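You operate a simulated robot arm through the tools that you are given. There is no shell and no other tool.

The job below is to be done with a simulated two-armed robot. You get a single attempt, and the scene is never put back.

Task
Drop both cream rolls over the post and slide both clamp jaws shut.
Fine: the black cases stay where they are.

Only the result counts: the job must be done as asked and must still hold three seconds after the hand-in. Knocking over, shifting, dropping, spilling or breaking anything else fails it.

Robot
Two 7-joint arms with two-finger parallel grippers on one trunk that stands fixed in place. Base frame: the origin is at the foot of the trunk, x ahead of it, y to its left, z up; the work surface is at about z = 750. Lengths are in mm, angles in rad, forces in N, time in s.
The left shoulder is at [91, 174, 1133], the right one opposite. With the tool pointing down near the work surface each hand reaches from about 100 to 720 mm from the base axis, measured 20 degrees to its own side. Payload 3.6 kg a hand.
The TCP of each hand is the grasp point between the finger pads, 30 mm short of the fingertips. In the tool frame z runs along the fingers and y along their closing line. Largest opening 110 mm; finger width 20, thickness 10; the body of the gripper, 48 by 112 mm, starts 55 mm behind the TCP.
Orientation is told as [roll, pitch, yaw] about the base's x, y, z axes, in that order, counted from this pose: with the fingers straight down and closing along the base's y, the tool's x points along the base's -x, its y along +y and its z along -z.

Tools
- The arms move only by the tool jog_arm. It takes "left_commands", "right_commands" or both (then of equal length, played together; a hand with none holds still); each is a list that holds one entry, the list of rows, each a list of 6 numbers: the shift along the tool's x, y, z in m, then the turn, a rotation vector about the tool's x, y, z in rad. In form: [[[tx, ty, tz, wx, wy, wz], ...]]. A call has 1 to 20 rows; each row is the pose to reach, as a shift and turn from the pose commanded when the call began, along the tool's axes at that moment. "left_hand" and "right_hand" are, for a hand that has rows, the gripper command, from -1 (fully open) to 1 (shut), values between in proportion, set as the call begins (left out, the last holds). Each row takes 0.2 s and may step no farther than 50 mm and 0.15 rad from the row before; otherwise, or with a gripper value out of range, the whole call is refused. A pose out of reach is approached as far as the arm can. The call stops where the force on the tool passes 40 N (or 10 N more than at its start, if that is more) or the arm is blocked; 0.2 s more then pass. The fingers move at their own pace (about 153 mm/s each) and stop on an object; they squeeze with about 41 N. The grip force told is the motor's: it shows also when the fingers shut on nothing. Time passes only in rows, and 0.2 s behind the last, so rows that repeat a pose let the fingers close. The reply holds the time, the measured pose of the TCP, the force on the tool along the base axes, the opening and the grip force, in the units named above and with some noise, with the torque about the TCP (base axes, N m) and any sound that the robot's microphone picked up, and new pictures: "show" is both (left out), scene, wrist or none (wrist: the cameras of the hands that moved).
- Cameras (640 x 400 px; columns grow to the right, rows downward): "scene" is now at [185.5, 23.2, 1304.3]; the picture's right is [0.26, -0.96, -0.00], its down [-0.59, -0.16, -0.79] and it looks along [0.76, 0.21, -0.61] (base axes); focal length 232 px, centre (320, 200). "left" rides on the left gripper at [72, -17, -103] in its tool frame; the picture's right is [0.23, 0.97, 0.00], its down [-0.76, 0.18, -0.62] and it looks along [-0.61, 0.14, 0.78] (tool axes); focal length 222 px, centre (320, 200). "right" rides on the right gripper at [72, 17, -103] in its tool frame; the picture's right is [-0.23, 0.97, 0.00], its down [-0.76, -0.18, -0.62] and it looks along [-0.61, -0.14, 0.78] (tool axes); focal length 222 px, centre (320, 200).
- lift_body(by): slides the trunk up (or, below 0, down) by that many mm; the arms and the scene camera ride with it, the base frame stays. It gives what a move gives, with no picture.
- turn_head(pan, tilt): turns the head with the scene camera to pan (to the left, within 1.501 rad either way) and tilt (down, from -0.506 to 1.204), counted from straight ahead of the robot. It gives what a move gives, and a new picture of the scene camera.
- pixel_to_xyz(camera, pixels): there is no depth. For up to 12 entries [column, row, z] of the newest picture of that camera ("zoom" is the newest enlarged one), the place [x, y] in the base frame at which the ray of that pixel passes the height z, good to about 2 mm. The clock stands still meanwhile.
- close_up(camera, box): a new picture of the part [left, top, right, bottom] of that camera's present view, enlarged. The clock stands still meanwhile.
- hand_in(): hands the job in; it is judged then, once.

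Unless the task says otherwise, let go and move clear before handing in.

The tools are called by a JSON object that holds its "op" and its "data". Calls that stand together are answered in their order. jog_arm: Moves the arms, as the interface text tells. Its arguments: {"type":"object","properties":{"left_commands":{"type":"array"},"left_hand":{"type":"number"},"right_commands":{"type":"array"},"right_hand":{"type":"number"},"show":{"type":"string","enum":["both","scene","wrist","none"]}},"required":[]} The other tools are called the same way: lift_body (by) slides the trunk up or down; turn_head (pan, tilt) turns the head that bears the scene camera; pixel_to_xyz (camera, pixels) gives the place at which the rays of pixels pass given heights; close_up (camera, box) takes an enlarged picture of a part of a camera's view; hand_in () hands the job in.

At the start:

```text
clock: 0.0
left_ee_pos: [483.6, 303.2, 1150.5]
left_tcp_rot: [0.0, 0.0, 0.0]
left_wrist_force: [0.3, 0.1, -0.4]
left_torque: [0.0, -0.01, 0.01]
left_gripper_width: 110.0
left_gripper_force: 0.1
right_ee_pos: [533.9, -132.5, 1079.3]
right_tcp_rot: [0.0, 0.001, 0.0]
right_wrist_force: [-0.3, 0.5, -0.6]
right_torque: [-0.04, 0.03, -0.02]
right_gripper_width: 109.7
right_gripper_force: 0.0
trunk travel left (down, up): [-251.0, 512.0]
head pan, tilt: [0.267, 0.661]
```

scene: 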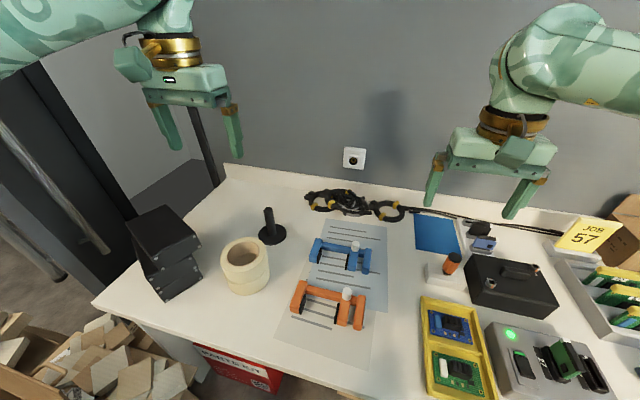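
right: 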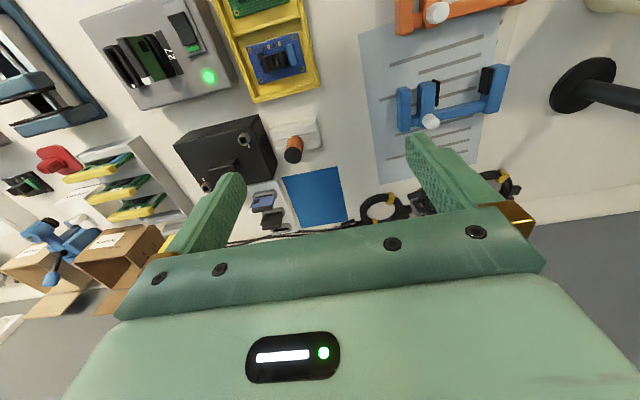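
left: 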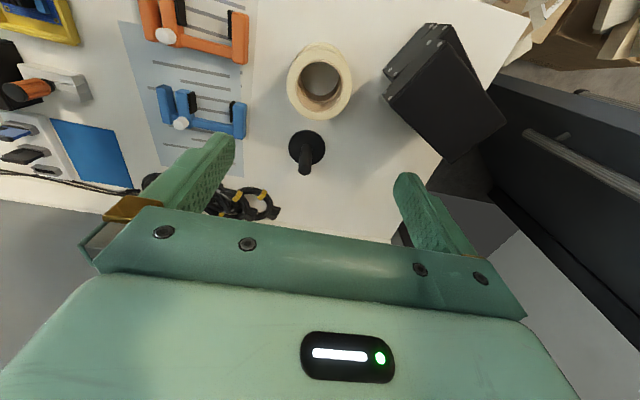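

The scene shows two cream rolls stacked near (245,265), a black post at (271,225), a blue clamp near (340,255) and an orange clamp near (328,305). I'll enlarge these areas first.

{"op": "close_up", "data": {"camera": "scene", "box": [200, 190, 400, 340]}}

{"op": "close_up", "data": {"camera": "left", "box": [130, 0, 380, 180]}}

{"op": "close_up", "data": {"camera": "right", "box": [370, 0, 640, 170]}}

```text
2.67 times, centred on (300, 265) of scene
```

zoom: 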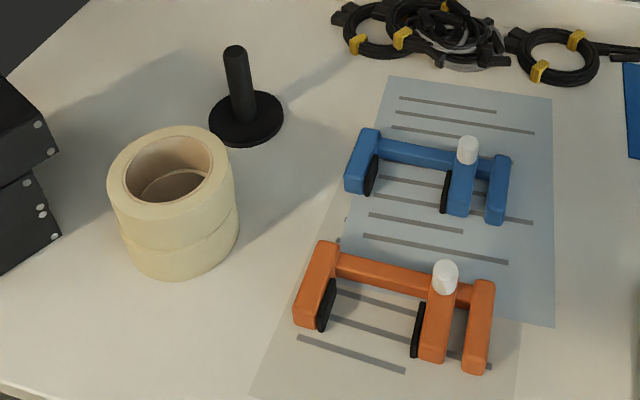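

```text
2.22 times, centred on (255, 90) of left
```

zoom: 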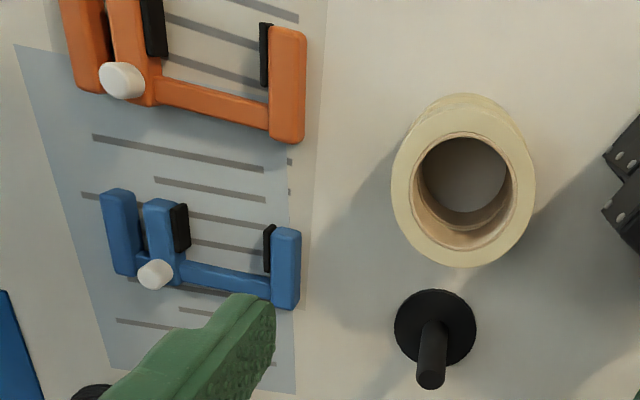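

```text
2.35 times, centred on (505, 85) of right
```

zoom: 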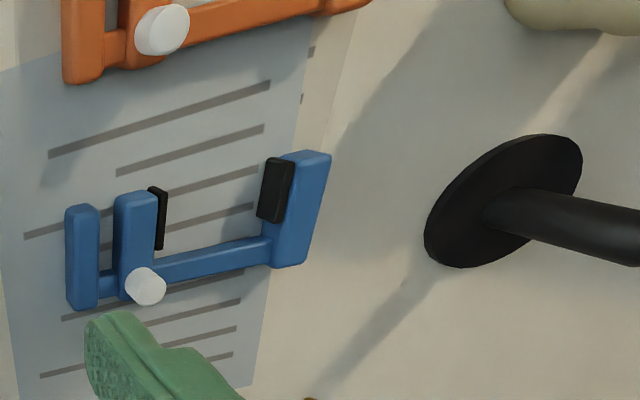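

The clamps lie flat: each has a fixed jaw on the left, then a sliding jaw with a white knob, then an end stop. I'll zoom in closer on each one to measure it.

{"op": "close_up", "data": {"camera": "scene", "box": [280, 225, 384, 290]}}

{"op": "close_up", "data": {"camera": "scene", "box": [276, 272, 380, 337]}}

{"op": "close_up", "data": {"camera": "scene", "box": [200, 200, 304, 305]}}

```text
6.15 times, centred on (332, 258) of scene
```

zoom: 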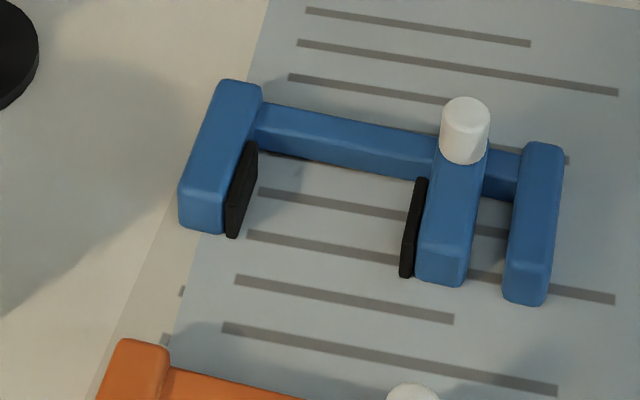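

```text
6.15 times, centred on (328, 304) of scene
```

zoom: 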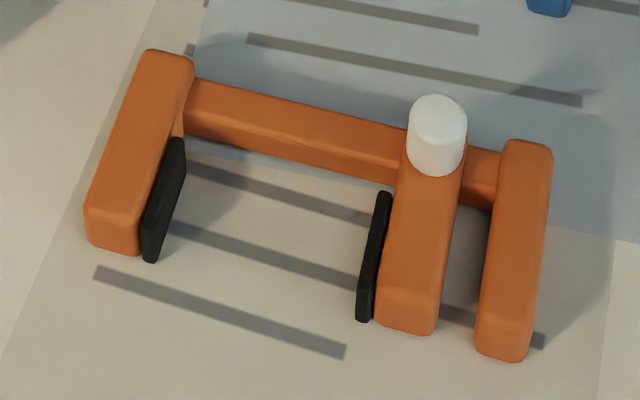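

```text
3.81 times, centred on (252, 252) of scene
```

zoom: 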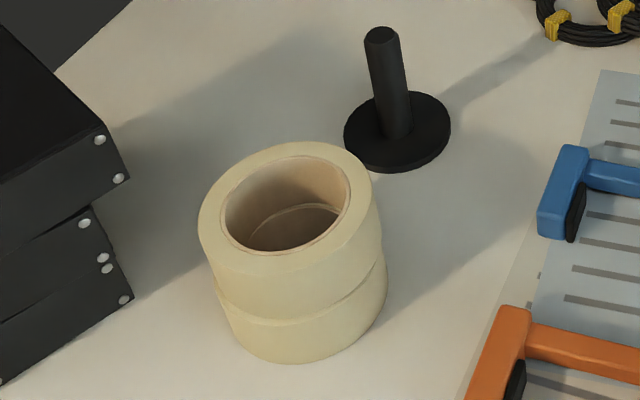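

Next I'll measure positions on the rolls, the post and both clamps using pixel rays from two cameras.

{"op": "pixel_to_xyz", "data": {"camera": "zoom", "pixels": [[300, 363, 750], [218, 300, 750], [387, 290, 750], [345, 140, 755], [451, 128, 755], [397, 92, 755], [395, 172, 755], [380, 32, 850], [380, 32, 880], [398, 135, 755], [197, 220, 830], [375, 185, 830]]}}

{"op": "pixel_to_xyz", "data": {"camera": "scene", "pixels": [[309.5, 261.5, 750], [316, 239, 775], [316, 263, 750], [349, 271, 750], [355, 272, 750], [363, 274, 750], [368, 274, 750], [344, 263, 775], [355, 236, 775], [355, 217, 790], [371, 249, 775], [318, 250, 775]]}}

{"op": "pixel_to_xyz", "data": {"camera": "left", "pixels": [[322, 113, 850], [322, 113, 830], [320, 80, 830], [287, 85, 830], [352, 80, 830], [320, 43, 750], [306, 150, 755], [290, 150, 755], [325, 150, 755], [306, 130, 755], [305, 168, 850], [305, 168, 880]]}}

```text
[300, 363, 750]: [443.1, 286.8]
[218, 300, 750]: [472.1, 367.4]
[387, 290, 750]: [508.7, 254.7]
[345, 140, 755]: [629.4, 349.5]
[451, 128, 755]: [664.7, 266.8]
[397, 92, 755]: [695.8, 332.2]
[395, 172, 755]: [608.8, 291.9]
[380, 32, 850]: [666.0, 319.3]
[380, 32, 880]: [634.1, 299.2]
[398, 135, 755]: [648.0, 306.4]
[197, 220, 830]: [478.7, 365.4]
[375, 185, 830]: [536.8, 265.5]
```

```text
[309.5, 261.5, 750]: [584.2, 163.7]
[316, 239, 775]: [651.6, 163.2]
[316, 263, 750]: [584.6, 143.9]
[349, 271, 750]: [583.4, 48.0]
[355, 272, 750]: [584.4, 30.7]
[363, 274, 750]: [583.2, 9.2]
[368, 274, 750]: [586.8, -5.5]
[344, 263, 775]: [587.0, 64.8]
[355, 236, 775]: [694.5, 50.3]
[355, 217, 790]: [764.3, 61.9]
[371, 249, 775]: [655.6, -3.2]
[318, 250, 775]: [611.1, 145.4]
```

```text
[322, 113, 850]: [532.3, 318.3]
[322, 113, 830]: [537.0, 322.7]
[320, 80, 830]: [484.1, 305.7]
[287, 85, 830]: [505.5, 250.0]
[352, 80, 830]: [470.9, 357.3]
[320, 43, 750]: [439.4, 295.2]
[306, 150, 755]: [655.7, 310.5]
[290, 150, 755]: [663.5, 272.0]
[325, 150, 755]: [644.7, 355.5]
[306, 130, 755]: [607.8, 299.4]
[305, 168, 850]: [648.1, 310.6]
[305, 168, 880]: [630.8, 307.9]
```

The post base is centred at about (652,308) and the post top is near z≈860. The rolls sit around (490,306). I'll take sharper zooms from the left camera to size the rolls and the knobs.

{"op": "close_up", "data": {"camera": "left", "box": [250, 30, 394, 120]}}

{"op": "pixel_to_xyz", "data": {"camera": "zoom", "pixels": [[320, 200, 830]]}}

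{"op": "close_up", "data": {"camera": "left", "box": [130, 0, 274, 145]}}

```text
4.44 times, centred on (322, 75) of left
```

zoom: 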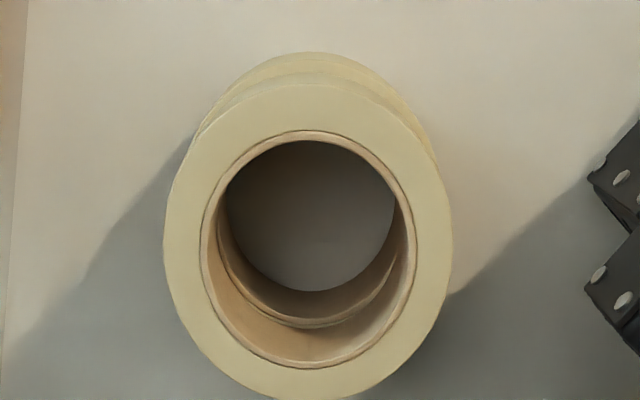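

```text
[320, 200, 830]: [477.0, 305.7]
```

```text
2.76 times, centred on (202, 72) of left
```

zoom: 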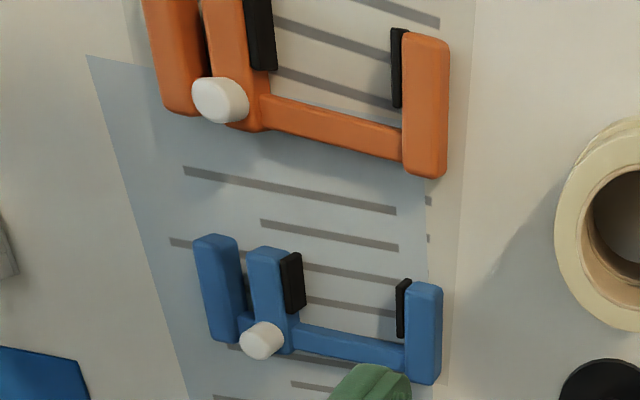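

From two cameras the rolls come out at roughly 103–110 mm outside diameter, about 80 mm bore and 110 mm stack height, so I need better figures. I'll lower the left hand for a closer look.

{"op": "jog_arm", "data": {"left_commands": [[[0.021, -0.006, 0.0375, 0, 0, 0], [0.042, -0.012, 0.075, 0, 0, 0], [0.063, -0.018, 0.1125, 0, 0, 0], [0.084, -0.023, 0.15, 0, 0, 0], [0.084, -0.023, 0.15, 0, 0, 0]]], "show": "wrist"}}

```text
clock: 1.2
left_ee_pos: [397.6, 279.2, 1002.7]
left_tcp_rot: [0.0, -0.001, -0.001]
left_wrist_force: [-0.2, -0.5, 0.3]
left_torque: [0.0, 0.0, -0.01]
left_gripper_width: 110.1
left_gripper_force: 0.1
right_ee_pos: [532.9, -133.8, 1078.7]
right_tcp_rot: [0.001, 0.0, 0.001]
right_wrist_force: [1.0, 0.0, 0.9]
right_torque: [0.04, 0.0, 0.01]
right_gripper_width: 109.8
right_gripper_force: 0.1
trunk travel left (down, up): [-251.0, 512.0]
head pan, tilt: [0.267, 0.661]
```

left: 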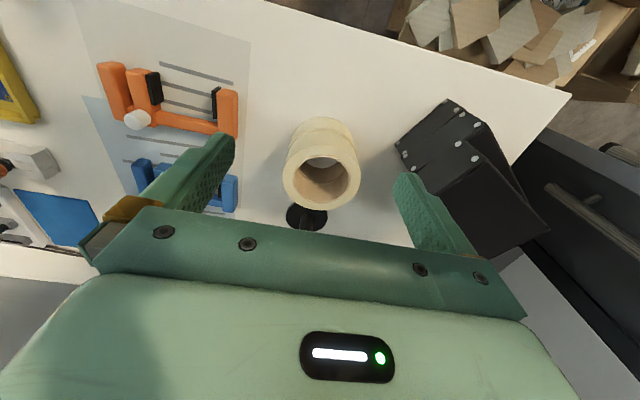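

{"op": "close_up", "data": {"camera": "left", "box": [250, 105, 394, 225]}}

{"op": "pixel_to_xyz", "data": {"camera": "left", "pixels": [[320, 170, 830], [320, 170, 860]]}}

```text
3.33 times, centred on (322, 165) of left
```

zoom: 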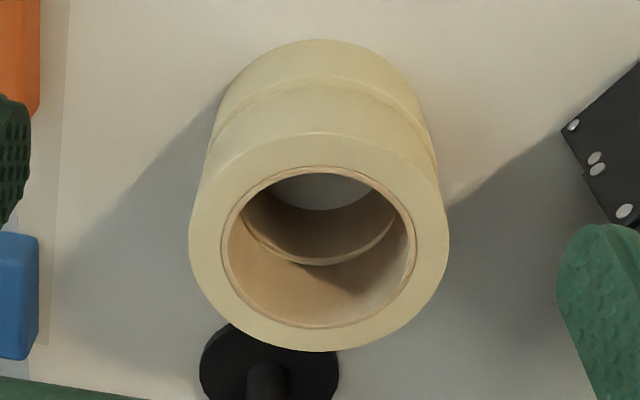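

```text
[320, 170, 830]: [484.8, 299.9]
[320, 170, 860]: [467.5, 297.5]
```

{"op": "pixel_to_xyz", "data": {"camera": "zoom", "pixels": [[320, 40, 750], [325, 210, 750], [320, 78, 800], [320, 135, 850], [318, 352, 850], [320, 166, 850], [320, 328, 850], [189, 238, 850], [449, 238, 850], [221, 245, 850], [415, 245, 850], [320, 265, 800]]}}

{"op": "pixel_to_xyz", "data": {"camera": "zoom", "pixels": [[200, 370, 754], [340, 370, 754], [265, 323, 754], [320, 78, 790], [320, 135, 830], [318, 352, 830], [320, 166, 830], [320, 328, 830], [189, 238, 830], [449, 238, 830], [220, 100, 750], [415, 95, 750]]}}

```text
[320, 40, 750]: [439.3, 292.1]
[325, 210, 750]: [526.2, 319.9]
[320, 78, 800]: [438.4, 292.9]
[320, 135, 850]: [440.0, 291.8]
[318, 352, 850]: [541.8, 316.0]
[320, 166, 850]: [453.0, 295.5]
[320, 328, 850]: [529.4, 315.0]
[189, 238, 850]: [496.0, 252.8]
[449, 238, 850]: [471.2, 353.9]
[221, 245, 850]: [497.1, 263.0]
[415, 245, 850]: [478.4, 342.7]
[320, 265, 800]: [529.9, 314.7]
```

```text
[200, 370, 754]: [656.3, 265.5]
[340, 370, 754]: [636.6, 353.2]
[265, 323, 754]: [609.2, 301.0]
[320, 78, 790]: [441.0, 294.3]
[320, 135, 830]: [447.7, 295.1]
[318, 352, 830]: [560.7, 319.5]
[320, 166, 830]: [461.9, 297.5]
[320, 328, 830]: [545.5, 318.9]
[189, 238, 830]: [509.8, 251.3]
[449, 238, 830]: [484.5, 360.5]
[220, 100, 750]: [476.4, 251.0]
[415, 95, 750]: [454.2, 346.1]
```

The rays now agree: the rolls are centred at about (491,304), 104 mm outside and 80 mm bore, each 50 mm tall, with the stack top at z≈850. I'll take each by its right-hand (−y) wall, so I'm moving the left hand above that wall with about 50 mm opening.

{"op": "jog_arm", "data": {"left_commands": [[[-0.03, -0.007, 0.02, 0, 0, 0], [-0.06, -0.014, 0.04, 0, 0, 0], [-0.093, -0.021, 0.065, 0, 0, 0], [-0.093, -0.021, 0.065, 0, 0, 0]]], "left_hand": 0.09, "show": "both"}}

```text
clock: 2.2
left_ee_pos: [489.6, 258.6, 936.6]
left_tcp_rot: [-0.001, 0.001, 0.0]
left_wrist_force: [0.4, -0.5, -0.9]
left_torque: [0.02, -0.02, -0.01]
left_gripper_width: 50.2
left_gripper_force: 0.1
right_ee_pos: [532.3, -132.4, 1080.2]
right_tcp_rot: [0.0, 0.0, -0.001]
right_wrist_force: [0.7, -0.1, 0.1]
right_torque: [0.0, 0.0, 0.03]
right_gripper_width: 110.0
right_gripper_force: 0.1
trunk travel left (down, up): [-251.0, 512.0]
head pan, tilt: [0.267, 0.661]
```

scene: 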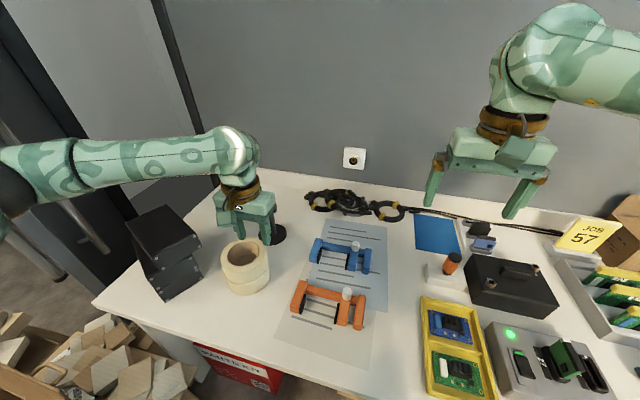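
left: 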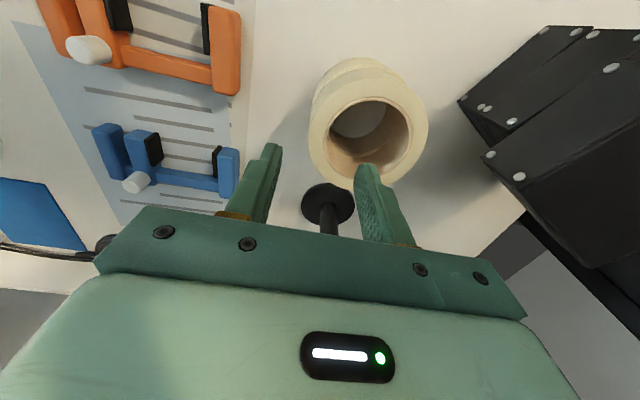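

The hand is over the wall at (490,259,937). Before descending I want to check the forearm's clearance over the black cases near (165,240), so I'll turn the head left.

{"op": "turn_head", "data": {"pan": 0.75, "tilt": 0.6}}

```text
clock: 3.1
left_ee_pos: [490.8, 258.3, 935.8]
left_tcp_rot: [-0.001, 0.0, 0.002]
left_wrist_force: [0.3, 0.0, 0.7]
left_torque: [0.01, 0.0, 0.06]
left_gripper_width: 50.1
left_gripper_force: 0.1
right_ee_pos: [532.4, -132.9, 1077.8]
right_tcp_rot: [0.0, -0.001, 0.001]
right_wrist_force: [-0.1, 0.1, 1.1]
right_torque: [-0.01, -0.02, -0.05]
right_gripper_width: 110.0
right_gripper_force: 0.0
trunk travel left (down, up): [-251.0, 512.0]
head pan, tilt: [0.75, 0.6]
```

scene: 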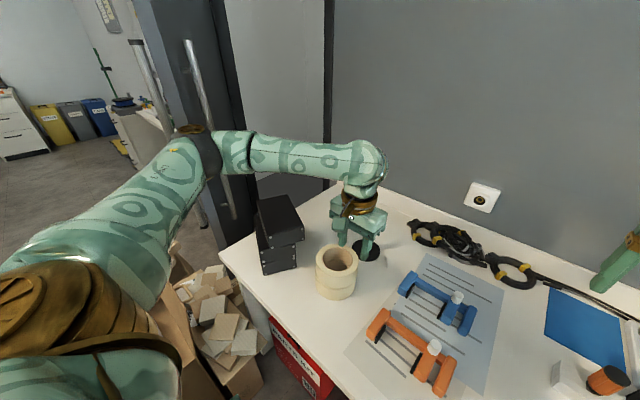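

{"op": "pixel_to_xyz", "data": {"camera": "scene", "pixels": [[264, 275, 750], [297, 265, 750], [256, 200, 880], [295, 196, 880], [304, 228, 880], [256, 200, 900], [295, 196, 900], [265, 236, 880], [265, 236, 860], [210, 150, 1100], [260, 175, 1050], [260, 175, 1100]]}}

{"op": "close_up", "data": {"camera": "scene", "box": [180, 110, 400, 310]}}

```text
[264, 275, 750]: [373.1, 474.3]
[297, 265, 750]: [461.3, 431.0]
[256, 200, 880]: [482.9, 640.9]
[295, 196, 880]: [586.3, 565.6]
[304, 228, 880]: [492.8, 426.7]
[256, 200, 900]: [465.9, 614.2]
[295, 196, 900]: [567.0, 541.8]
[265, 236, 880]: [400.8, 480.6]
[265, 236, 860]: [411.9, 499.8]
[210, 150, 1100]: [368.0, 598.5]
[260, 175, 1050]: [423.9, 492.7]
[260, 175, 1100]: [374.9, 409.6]
```

```text
2.00 times, centred on (290, 210) of scene
```

zoom: 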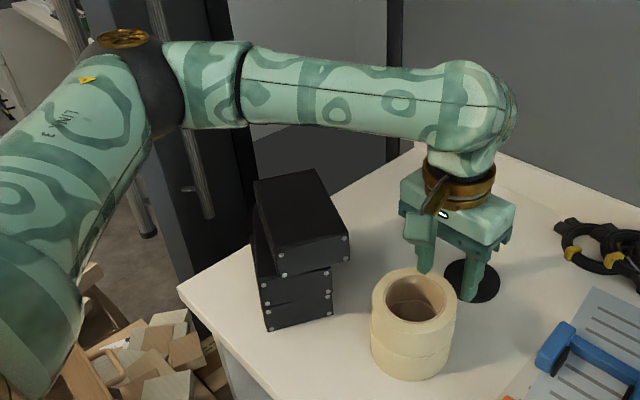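

The forearm underside is about 150 mm or more above the case tops, which I put at z≈890. I'll go down to grasp height in two slow steps and keep watching that gap.

{"op": "jog_arm", "data": {"left_commands": [[[0, 0, 0.02, 0, 0, 0], [0, 0, 0.04, 0, 0, 0], [0, 0, 0.055, 0, 0, 0], [0, 0, 0.055, 0, 0, 0]]], "show": "both"}}

```text
clock: 4.1
left_ee_pos: [492.5, 259.4, 880.8]
left_tcp_rot: [0.0, 0.0, -0.001]
left_wrist_force: [1.3, 0.8, -1.1]
left_torque: [0.01, -0.02, 0.01]
left_gripper_width: 50.2
left_gripper_force: 0.1
right_ee_pos: [532.0, -132.7, 1078.8]
right_tcp_rot: [0.0, 0.001, -0.001]
right_wrist_force: [-0.2, 0.0, -1.1]
right_torque: [0.0, -0.02, 0.03]
right_gripper_width: 109.9
right_gripper_force: 0.1
trunk travel left (down, up): [-251.0, 512.0]
head pan, tilt: [0.75, 0.6]
```

scene: 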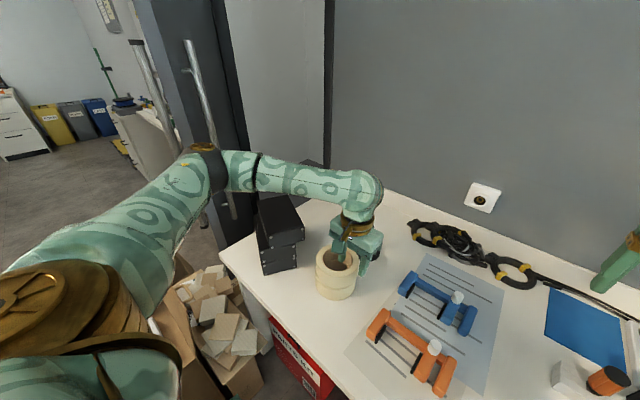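
left: 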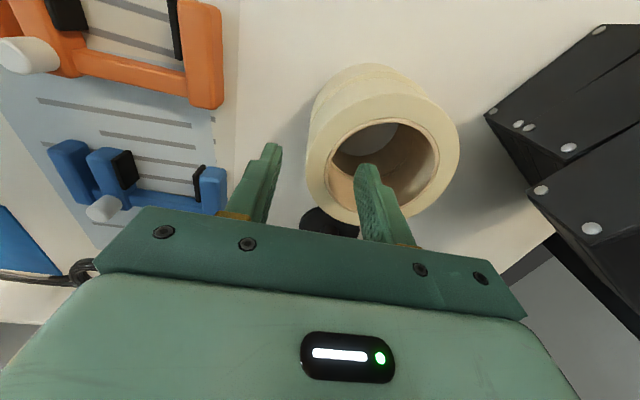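

{"op": "close_up", "data": {"camera": "scene", "box": [180, 130, 400, 310]}}

{"op": "close_up", "data": {"camera": "left", "box": [440, 0, 640, 260]}}

{"op": "pixel_to_xyz", "data": {"camera": "scene", "pixels": [[260, 194, 950], [260, 194, 1000], [260, 194, 1050], [300, 198, 950], [300, 198, 1000], [300, 198, 1050], [230, 190, 950], [230, 190, 1000], [230, 190, 1050], [304, 229, 900], [304, 229, 860]]}}

```text
2.22 times, centred on (290, 220) of scene
```

zoom: 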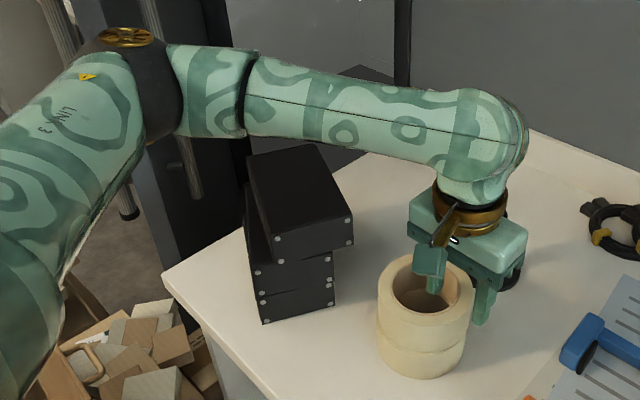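

```text
1.54 times, centred on (540, 130) of left
```

zoom: 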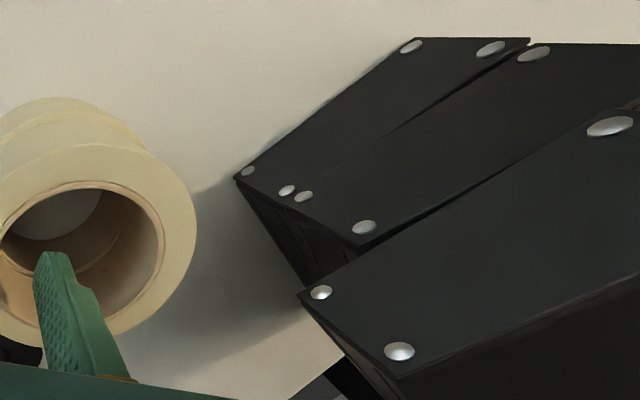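

```text
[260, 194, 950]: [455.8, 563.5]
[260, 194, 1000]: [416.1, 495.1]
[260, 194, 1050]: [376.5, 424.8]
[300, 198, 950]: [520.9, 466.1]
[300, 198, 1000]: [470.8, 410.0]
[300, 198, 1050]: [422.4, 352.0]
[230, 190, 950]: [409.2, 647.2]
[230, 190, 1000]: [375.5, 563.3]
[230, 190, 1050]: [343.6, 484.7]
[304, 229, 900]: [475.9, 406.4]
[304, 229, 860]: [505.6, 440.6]
```

{"op": "pixel_to_xyz", "data": {"camera": "scene", "pixels": [[207, 165, 1050], [207, 165, 1100], [207, 165, 1150], [355, 215, 1050], [355, 215, 1000], [365, 190, 1050], [365, 190, 1100], [280, 180, 1050], [280, 180, 1100]]}}

```text
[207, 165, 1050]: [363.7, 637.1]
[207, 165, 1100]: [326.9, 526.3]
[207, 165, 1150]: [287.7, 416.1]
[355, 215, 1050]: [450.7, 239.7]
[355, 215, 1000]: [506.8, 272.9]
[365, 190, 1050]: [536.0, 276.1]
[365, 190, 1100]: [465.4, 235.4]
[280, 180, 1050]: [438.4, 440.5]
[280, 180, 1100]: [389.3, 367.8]
```

The case tops are at about z≈905 and the forearm underside is above 1000, so there's plenty of room. I'll descend 26 mm to put the fingers astride the wall, then close.

{"op": "jog_arm", "data": {"left_commands": [[[0, 0, 0.013, 0, 0, 0], [0, 0, 0.026, 0, 0, 0], [0, 0, 0.026, 0, 0, 0]]], "show": "wrist"}}

```text
clock: 4.9
left_ee_pos: [491.9, 258.7, 855.3]
left_tcp_rot: [0.001, -0.002, -0.001]
left_wrist_force: [-0.6, -0.2, -0.2]
left_torque: [0.04, -0.03, -0.01]
left_gripper_width: 50.1
left_gripper_force: 0.0
right_ee_pos: [532.8, -134.1, 1079.7]
right_tcp_rot: [0.0, 0.0, 0.0]
right_wrist_force: [-0.2, -0.1, 0.2]
right_torque: [0.01, 0.01, -0.02]
right_gripper_width: 110.0
right_gripper_force: 0.1
trunk travel left (down, up): [-251.0, 512.0]
head pan, tilt: [0.75, 0.6]
```

left: 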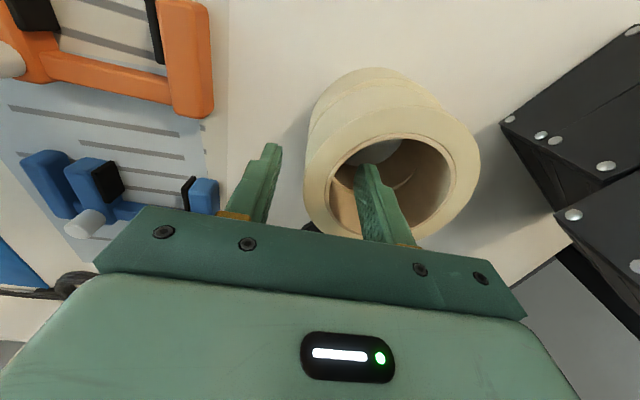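

The right finger is inside the bore at (368,170) and the left finger is outside the wall. Closing now.

{"op": "jog_arm", "data": {"left_commands": [[[0, 0, 0, 0, 0, 0], [0, 0, 0, 0, 0, 0], [0, 0, 0, 0, 0, 0]]], "left_hand": 1, "show": "wrist"}}

```text
clock: 5.7
left_ee_pos: [492.4, 259.2, 855.4]
left_tcp_rot: [0.0, -0.001, -0.001]
left_wrist_force: [0.3, -0.4, -1.1]
left_torque: [-0.02, -0.01, -0.05]
left_gripper_width: 16.6
left_gripper_force: 40.9
right_ee_pos: [533.6, -132.9, 1079.6]
right_tcp_rot: [0.001, 0.001, 0.001]
right_wrist_force: [0.3, -0.2, -0.4]
right_torque: [0.04, 0.0, -0.02]
right_gripper_width: 110.0
right_gripper_force: 0.1
trunk travel left (down, up): [-251.0, 512.0]
head pan, tilt: [0.75, 0.6]
```

left: 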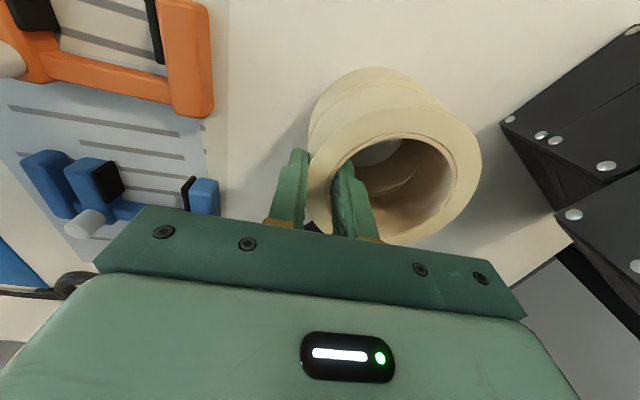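

The wall is gripped at 16.6 mm with 41 N. I'll lift straight up 95 mm.

{"op": "jog_arm", "data": {"left_commands": [[[0, 0, -0.01, 0, 0, 0], [0, 0, -0.03, 0, 0, 0], [0, 0, -0.05, 0, 0, 0], [0, 0, -0.07, 0, 0, 0], [0, 0, -0.095, 0, 0, 0], [0, 0, -0.095, 0, 0, 0]]], "show": "both"}}

```text
clock: 7.1
left_ee_pos: [492.7, 258.9, 950.3]
left_tcp_rot: [0.0, 0.0, 0.001]
left_wrist_force: [0.9, -0.5, -1.3]
left_torque: [-0.11, 0.02, 0.01]
left_gripper_width: 16.8
left_gripper_force: 41.1
right_ee_pos: [532.8, -132.1, 1078.0]
right_tcp_rot: [-0.003, 0.0, 0.0]
right_wrist_force: [0.0, -2.1, -0.1]
right_torque: [0.0, 0.01, 0.02]
right_gripper_width: 110.0
right_gripper_force: 0.0
trunk travel left (down, up): [-251.0, 512.0]
head pan, tilt: [0.75, 0.6]
```

scene: 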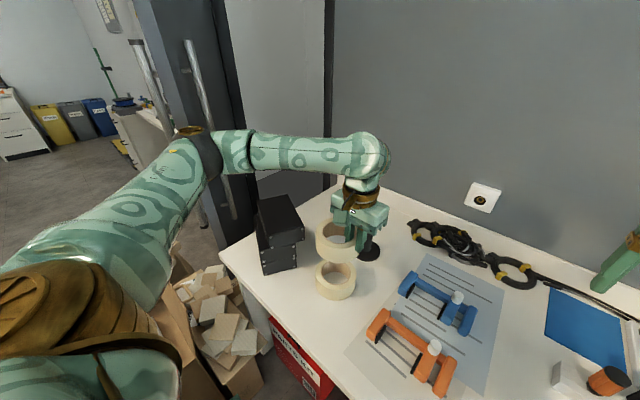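
left: 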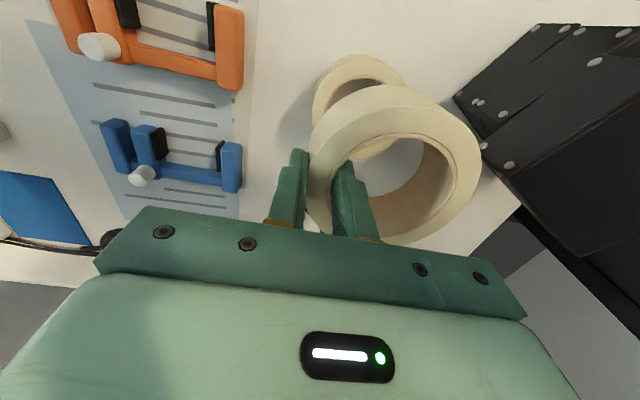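

The top roll came up cleanly and the bottom one stayed put. I'll zoom in on the post from the scene camera to fix its axis and height before crossing.

{"op": "close_up", "data": {"camera": "scene", "box": [320, 190, 420, 290]}}

{"op": "pixel_to_xyz", "data": {"camera": "left", "pixels": [[320, 200, 750]]}}

```text
4.00 times, centred on (370, 240) of scene
```

zoom: 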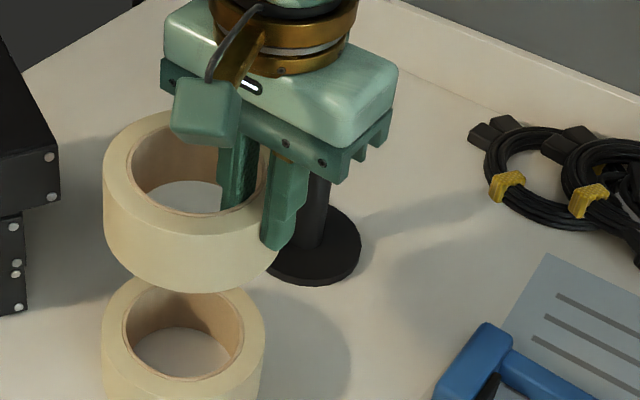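

```text
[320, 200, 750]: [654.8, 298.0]
```

The post is hidden behind the hand, so I'll use the earlier fixes: axis about (651,310), top about z 860. The roll bottom is at about 895, so I can carry it across at this height and then check.

{"op": "jog_arm", "data": {"left_commands": [[[-0.03, 0.001, 0, 0, 0, 0], [-0.065, 0.002, 0, 0, 0, 0], [-0.1, 0.003, 0, 0, 0, 0], [-0.135, 0.003, 0, 0, 0, 0], [-0.16, 0.003, 0, 0, 0, 0], [-0.16, 0.003, 0, 0, 0, 0]]], "show": "both"}}

```text
clock: 8.5
left_ee_pos: [651.1, 264.7, 950.5]
left_tcp_rot: [0.0, 0.001, 0.001]
left_wrist_force: [0.2, -0.1, -2.1]
left_torque: [-0.09, -0.01, 0.0]
left_gripper_width: 16.8
left_gripper_force: 40.7
right_ee_pos: [532.6, -132.7, 1078.9]
right_tcp_rot: [-0.002, 0.0, 0.0]
right_wrist_force: [0.1, 0.4, 0.4]
right_torque: [-0.03, -0.01, -0.02]
right_gripper_width: 110.1
right_gripper_force: 0.1
trunk travel left (down, up): [-251.0, 512.0]
head pan, tilt: [0.75, 0.6]
```

scene: 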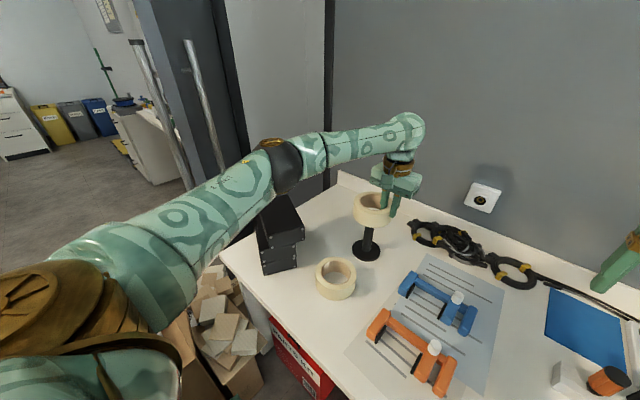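
left: 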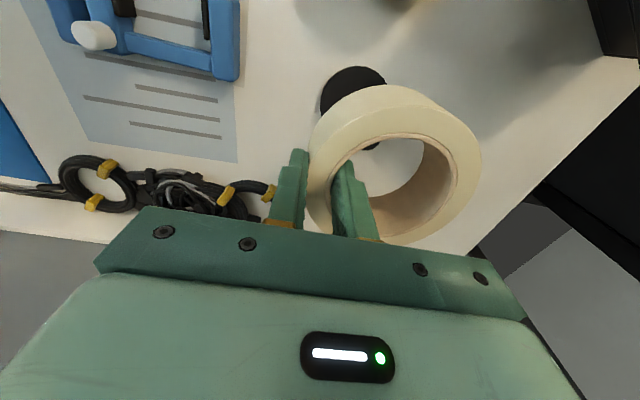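

{"op": "close_up", "data": {"camera": "scene", "box": [320, 165, 440, 275]}}

{"op": "close_up", "data": {"camera": "left", "box": [290, 50, 500, 250]}}

```text
3.64 times, centred on (380, 220) of scene
```

zoom: 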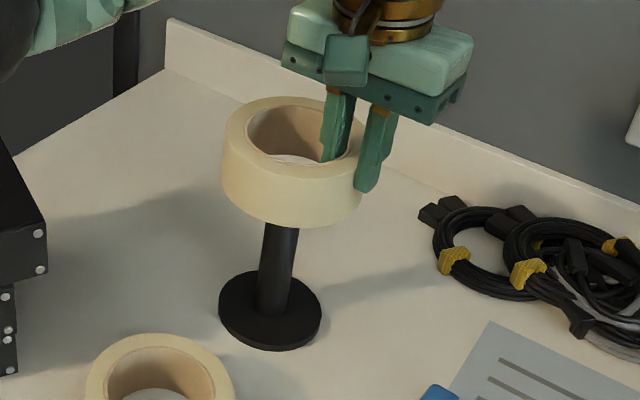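

```text
2.00 times, centred on (395, 150) of left
```

zoom: 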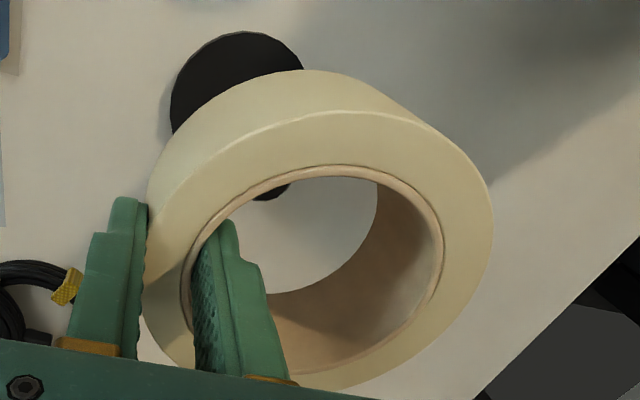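

{"op": "pixel_to_xyz", "data": {"camera": "zoom", "pixels": [[245, 30, 757], [170, 95, 757], [303, 62, 757], [190, 52, 757], [270, 201, 860], [290, 187, 860], [252, 197, 860], [270, 201, 865], [270, 201, 855]]}}

{"op": "pixel_to_xyz", "data": {"camera": "scene", "pixels": [[352, 249, 757], [380.5, 249, 757], [366, 260, 750], [366.5, 238.5, 757], [366, 249, 757], [371.5, 225, 860], [371.5, 225, 830]]}}

```text
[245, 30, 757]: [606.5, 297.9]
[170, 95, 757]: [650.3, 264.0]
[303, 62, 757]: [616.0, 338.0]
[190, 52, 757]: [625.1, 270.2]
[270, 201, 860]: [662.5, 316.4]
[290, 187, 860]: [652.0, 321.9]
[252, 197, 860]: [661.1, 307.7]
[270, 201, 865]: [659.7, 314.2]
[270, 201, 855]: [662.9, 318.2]
```

```text
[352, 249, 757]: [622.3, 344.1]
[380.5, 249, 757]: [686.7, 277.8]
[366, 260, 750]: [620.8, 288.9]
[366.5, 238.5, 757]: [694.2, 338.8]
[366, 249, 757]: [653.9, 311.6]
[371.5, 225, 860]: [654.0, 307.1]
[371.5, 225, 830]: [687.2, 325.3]
```

The base disc fits a circle centred at (651,309), and the post top shows through the bore near left pixel (370,145). The roll centre is within about 2 mm of the axis. Lowering in two stages.

{"op": "jog_arm", "data": {"left_commands": [[[0, -0.002, 0.015, 0, 0, 0], [0, -0.002, 0.035, 0, 0, 0], [0, -0.002, 0.055, 0, 0, 0], [0, -0.002, 0.07, 0, 0, 0], [0, -0.002, 0.07, 0, 0, 0]]], "show": "both"}}

```text
clock: 9.7
left_ee_pos: [651.5, 260.2, 880.1]
left_tcp_rot: [0.0, 0.0, 0.0]
left_wrist_force: [0.0, -0.1, -2.5]
left_torque: [-0.12, -0.02, 0.0]
left_gripper_width: 17.2
left_gripper_force: 41.6
right_ee_pos: [532.4, -133.4, 1077.9]
right_tcp_rot: [0.0, 0.0, -0.001]
right_wrist_force: [0.2, -0.1, 0.3]
right_torque: [0.02, 0.0, -0.01]
right_gripper_width: 110.2
right_gripper_force: 0.1
trunk travel left (down, up): [-251.0, 512.0]
head pan, tilt: [0.75, 0.6]
```

scene: 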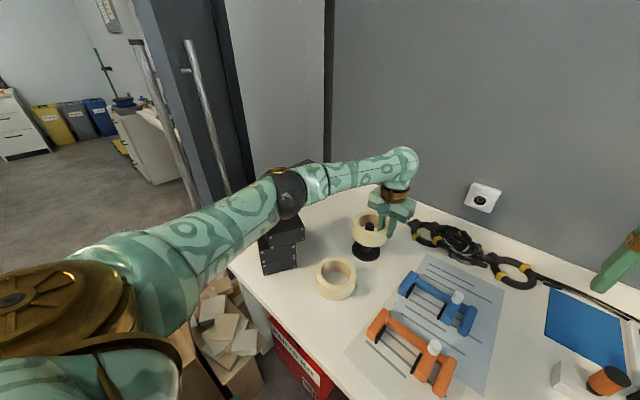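
left: 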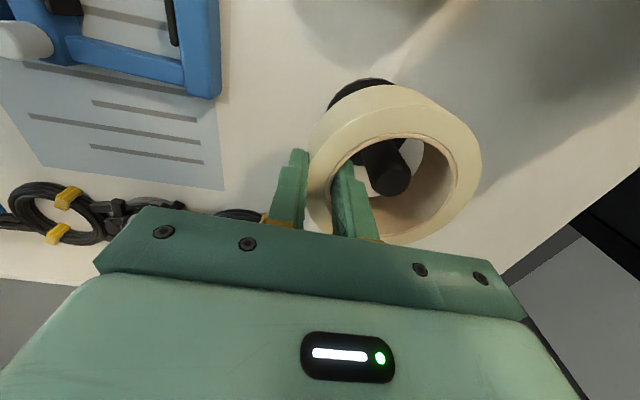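

The post top is inside the bore at left pixel (388,175), well clear of the finger. Lowering the rest of the way, to a few mm above the base disc.

{"op": "jog_arm", "data": {"left_commands": [[[0, 0.001, 0.015, 0, 0, 0], [0, 0.001, 0.03, 0, 0, 0], [0, 0.001, 0.045, 0, 0, 0], [0, 0.001, 0.058, 0, 0, 0], [0, 0.001, 0.058, 0, 0, 0]]], "show": "both"}}

```text
clock: 10.9
left_ee_pos: [652.3, 260.3, 821.2]
left_tcp_rot: [0.003, -0.001, 0.0]
left_wrist_force: [0.2, 0.4, -1.7]
left_torque: [-0.1, 0.02, -0.01]
left_gripper_width: 16.5
left_gripper_force: 41.4
right_ee_pos: [533.6, -133.8, 1077.9]
right_tcp_rot: [0.0, 0.001, -0.001]
right_wrist_force: [0.1, 1.0, -1.4]
right_torque: [0.0, -0.05, 0.01]
right_gripper_width: 110.0
right_gripper_force: 0.0
trunk travel left (down, up): [-251.0, 512.0]
head pan, tilt: [0.75, 0.6]
```

scene: 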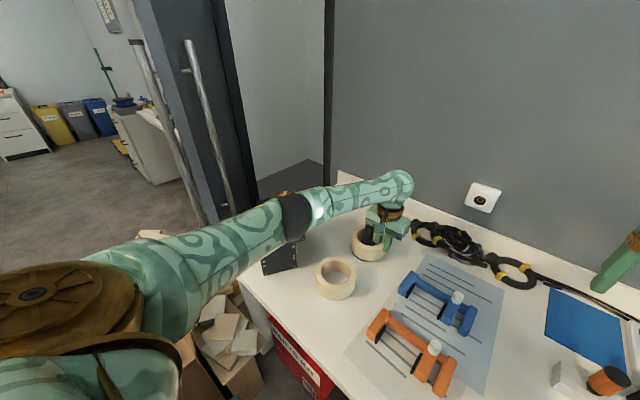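
left: 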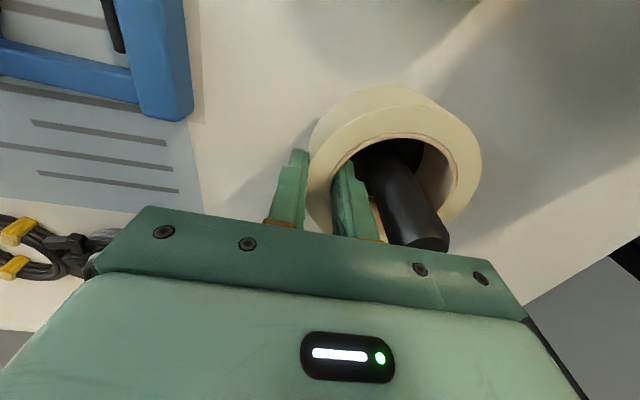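

The post runs up through the bore, and the roll bottom is around 766. I'll ease down 5 mm, then open only to about 30 mm so the inner finger stays clear of the post.

{"op": "jog_arm", "data": {"left_commands": [[[0, 0, 0.005, 0, 0, 0], [0, 0, 0.005, 0, 0, 0]]], "show": "none"}}

{"op": "jog_arm", "data": {"left_commands": [[[0, 0, 0, 0, 0, 0], [0, 0, 0, 0, 0, 0], [0, 0, 0, 0, 0, 0]]], "left_hand": 0.45, "show": "wrist"}}

```text
clock: 11.5
left_ee_pos: [651.8, 262.0, 817.3]
left_tcp_rot: [0.0, -0.001, 0.0]
left_wrist_force: [0.3, -0.4, -2.4]
left_torque: [-0.09, -0.01, 0.0]
left_gripper_width: 16.6
left_gripper_force: 41.2
right_ee_pos: [533.8, -132.3, 1077.9]
right_tcp_rot: [0.0, 0.0, -0.001]
right_wrist_force: [-0.1, -0.3, 0.0]
right_torque: [0.01, 0.0, -0.01]
right_gripper_width: 109.8
right_gripper_force: 0.1
trunk travel left (down, up): [-251.0, 512.0]
head pan, tilt: [0.75, 0.6]
```

```text
clock: 12.3
left_ee_pos: [651.5, 260.3, 817.8]
left_tcp_rot: [-0.001, 0.0, 0.0]
left_wrist_force: [-0.3, -1.2, -0.1]
left_torque: [0.0, -0.02, 0.01]
left_gripper_width: 30.1
left_gripper_force: 0.1
right_ee_pos: [533.1, -132.6, 1079.0]
right_tcp_rot: [0.001, 0.0, 0.0]
right_wrist_force: [-0.3, -0.3, -0.8]
right_torque: [0.0, 0.02, -0.02]
right_gripper_width: 110.0
right_gripper_force: 0.1
trunk travel left (down, up): [-251.0, 512.0]
head pan, tilt: [0.75, 0.6]
```

left: 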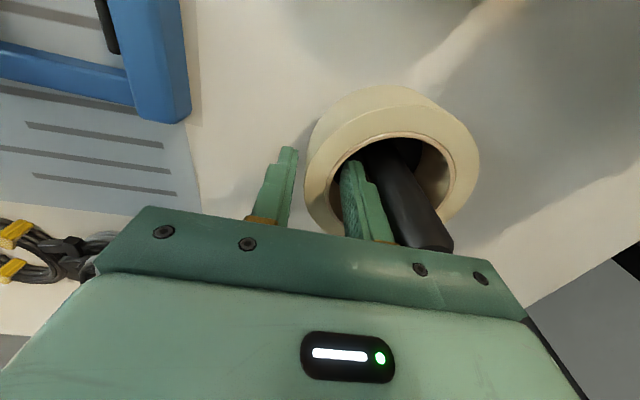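

The roll is released and sitting on the post. I'll lift clear above the post top and move back over the second roll.

{"op": "jog_arm", "data": {"left_commands": [[[0, 0, -0.02, 0, 0, 0], [0, 0, -0.05, 0, 0, 0], [0, 0, -0.09, 0, 0, 0], [0, 0, -0.125, 0, 0, 0], [0, 0, -0.125, 0, 0, 0]]], "show": "wrist"}}

{"op": "jog_arm", "data": {"left_commands": [[[0.04, 0, 0, 0, 0, 0], [0.08, 0, 0, 0, 0, 0], [0.12, 0, 0, 0, 0, 0], [0.16, -0.001, 0, 0, 0, 0], [0.16, -0.001, 0, 0, 0, 0]]], "left_hand": 0.09, "show": "both"}}

```text
clock: 13.5
left_ee_pos: [653.1, 262.7, 944.4]
left_tcp_rot: [-0.001, -0.001, 0.0]
left_wrist_force: [-1.0, -0.2, -0.3]
left_torque: [0.0, 0.04, 0.0]
left_gripper_width: 30.3
left_gripper_force: 0.0
right_ee_pos: [534.2, -132.4, 1079.2]
right_tcp_rot: [0.0, -0.001, 0.001]
right_wrist_force: [-0.7, 0.6, 1.2]
right_torque: [0.0, 0.02, 0.03]
right_gripper_width: 110.0
right_gripper_force: 0.0
trunk travel left (down, up): [-251.0, 512.0]
head pan, tilt: [0.75, 0.6]
```

left: 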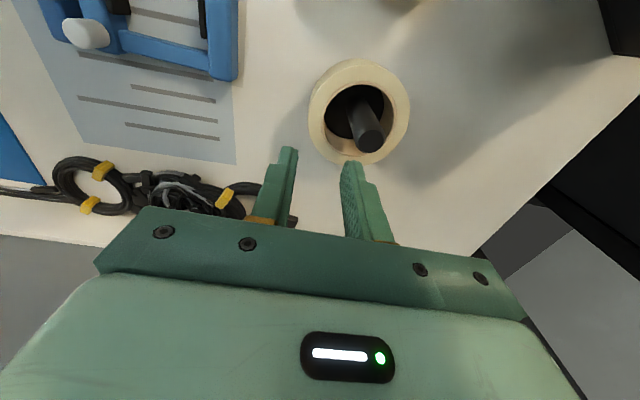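

```text
clock: 14.7
left_ee_pos: [492.2, 258.2, 944.9]
left_tcp_rot: [0.0, 0.002, 0.0]
left_wrist_force: [0.7, -0.2, 0.2]
left_torque: [0.0, -0.01, -0.02]
left_gripper_width: 50.4
left_gripper_force: 0.0
right_ee_pos: [533.5, -133.3, 1078.7]
right_tcp_rot: [0.0, 0.0, -0.001]
right_wrist_force: [-0.2, -1.0, -0.7]
right_torque: [0.0, 0.03, 0.02]
right_gripper_width: 110.0
right_gripper_force: 0.1
trunk travel left (down, up): [-251.0, 512.0]
head pan, tilt: [0.75, 0.6]
```

scene: 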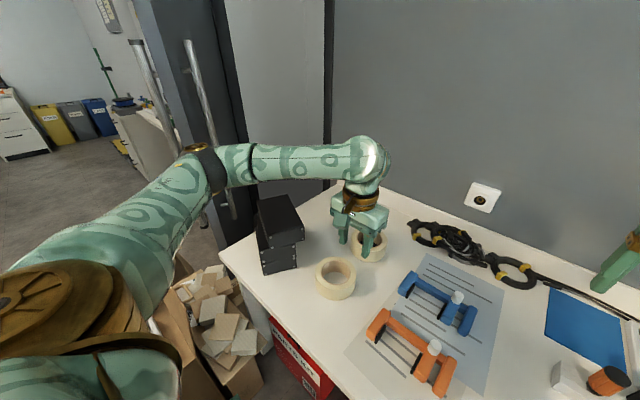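
left: 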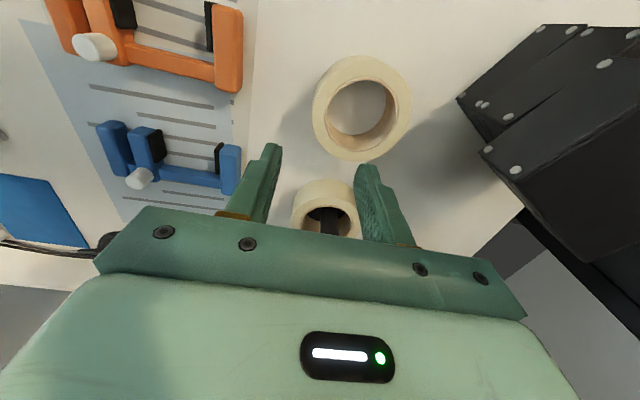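

The first roll is seated on the post. I'll re-measure the second roll's rim at z=800 before gripping it.

{"op": "close_up", "data": {"camera": "left", "box": [290, 40, 430, 180]}}

{"op": "pixel_to_xyz", "data": {"camera": "left", "pixels": [[312, 105, 800], [411, 105, 800], [360, 55, 750], [365, 161, 800]]}}

```text
2.86 times, centred on (360, 110) of left
```

zoom: 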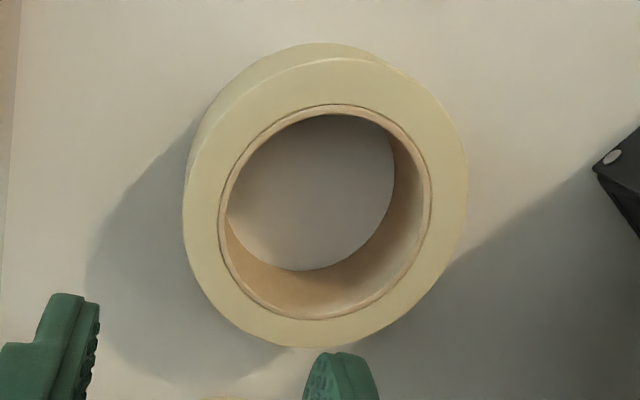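

```text
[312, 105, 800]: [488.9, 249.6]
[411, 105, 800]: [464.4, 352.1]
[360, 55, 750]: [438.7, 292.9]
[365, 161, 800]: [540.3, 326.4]
```

{"op": "pixel_to_xyz", "data": {"camera": "zoom", "pixels": [[182, 215, 800], [468, 170, 800], [325, 58, 800], [310, 347, 800], [218, 215, 800], [431, 195, 800], [325, 105, 800], [320, 319, 800], [320, 270, 750]]}}

```text
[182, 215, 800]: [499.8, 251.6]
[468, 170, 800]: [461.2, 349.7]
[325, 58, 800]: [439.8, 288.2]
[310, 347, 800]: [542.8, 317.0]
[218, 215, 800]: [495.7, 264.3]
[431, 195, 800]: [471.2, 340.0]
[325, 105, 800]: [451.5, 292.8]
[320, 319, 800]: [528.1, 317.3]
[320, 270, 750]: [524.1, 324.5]
```

The second roll's centre is still about (490.5,304). Descending astride its −y wall in steps.

{"op": "jog_arm", "data": {"left_commands": [[[0, 0, 0.03, 0, 0, 0], [0, 0, 0.06, 0, 0, 0], [0, 0, 0.09, 0, 0, 0], [0, 0, 0.105, 0, 0, 0], [0, 0, 0.105, 0, 0, 0]]], "show": "both"}}

```text
clock: 15.9
left_ee_pos: [490.9, 258.8, 837.2]
left_tcp_rot: [0.0, 0.0, 0.001]
left_wrist_force: [0.0, 0.1, 0.0]
left_torque: [0.02, -0.01, -0.01]
left_gripper_width: 49.9
left_gripper_force: 0.1
right_ee_pos: [533.0, -133.5, 1079.5]
right_tcp_rot: [-0.001, 0.0, 0.0]
right_wrist_force: [-0.5, -0.2, 0.9]
right_torque: [0.01, -0.01, 0.03]
right_gripper_width: 110.0
right_gripper_force: 0.0
trunk travel left (down, up): [-251.0, 512.0]
head pan, tilt: [0.75, 0.6]
```

scene: 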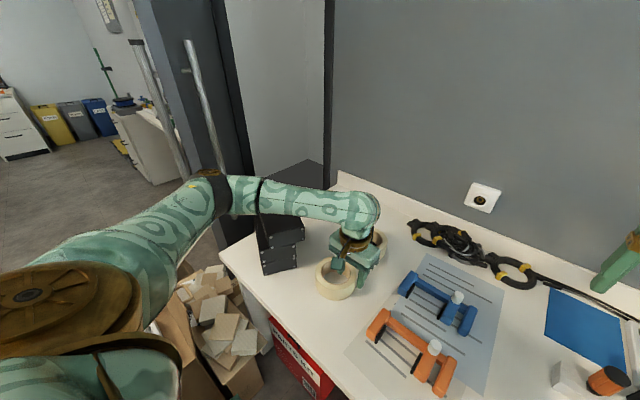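
left: 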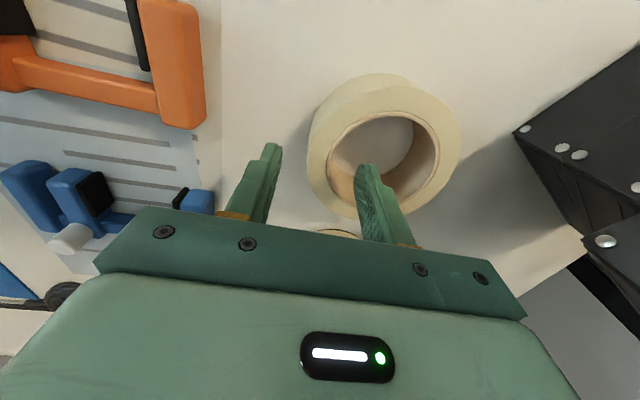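

There's still good clearance. Descend the last 32 mm and close.

{"op": "jog_arm", "data": {"left_commands": [[[0, 0, 0.016, 0, 0, 0], [0, 0, 0.032, 0, 0, 0], [0, 0, 0.032, 0, 0, 0]]], "show": "wrist"}}

{"op": "jog_arm", "data": {"left_commands": [[[0, 0, 0, 0, 0, 0], [0, 0, 0, 0, 0, 0], [0, 0, 0, 0, 0, 0]]], "left_hand": 1, "show": "wrist"}}

```text
clock: 16.7
left_ee_pos: [490.8, 259.4, 804.8]
left_tcp_rot: [0.002, 0.0, 0.001]
left_wrist_force: [0.2, 0.0, 0.1]
left_torque: [0.0, -0.01, 0.04]
left_gripper_width: 49.9
left_gripper_force: 0.0
right_ee_pos: [531.8, -134.1, 1078.6]
right_tcp_rot: [0.0, -0.001, 0.0]
right_wrist_force: [-0.4, 0.4, 0.2]
right_torque: [0.01, 0.0, -0.01]
right_gripper_width: 110.2
right_gripper_force: 0.1
trunk travel left (down, up): [-251.0, 512.0]
head pan, tilt: [0.75, 0.6]
```

left: 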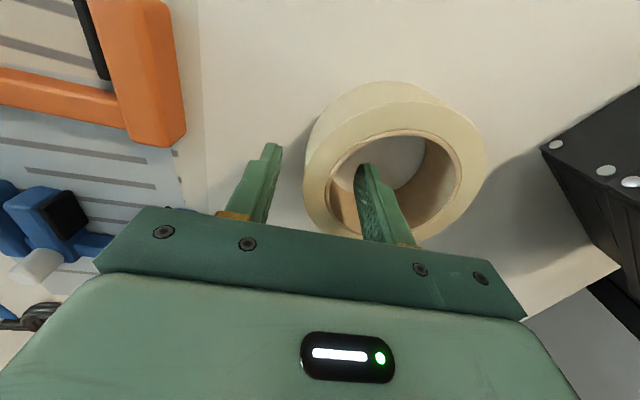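

```text
clock: 17.5
left_ee_pos: [491.4, 260.2, 805.1]
left_tcp_rot: [-0.001, -0.001, 0.001]
left_wrist_force: [0.0, 0.2, -0.5]
left_torque: [0.0, -0.06, -0.03]
left_gripper_width: 17.0
left_gripper_force: 41.4
right_ee_pos: [533.3, -132.7, 1079.7]
right_tcp_rot: [0.0, 0.0, 0.0]
right_wrist_force: [0.0, -0.5, -0.2]
right_torque: [-0.01, 0.0, -0.01]
right_gripper_width: 110.1
right_gripper_force: 0.1
trunk travel left (down, up): [-251.0, 512.0]
head pan, tilt: [0.75, 0.6]
```

left: 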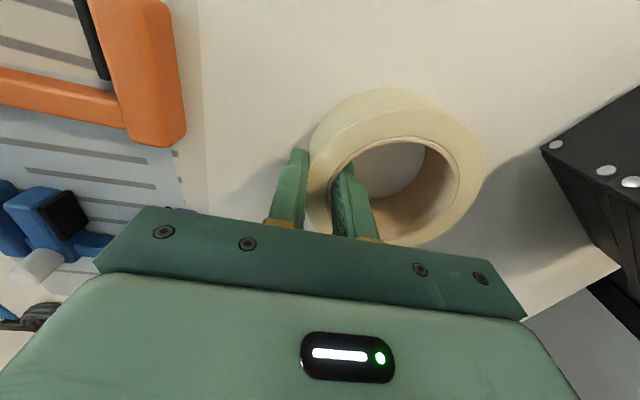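

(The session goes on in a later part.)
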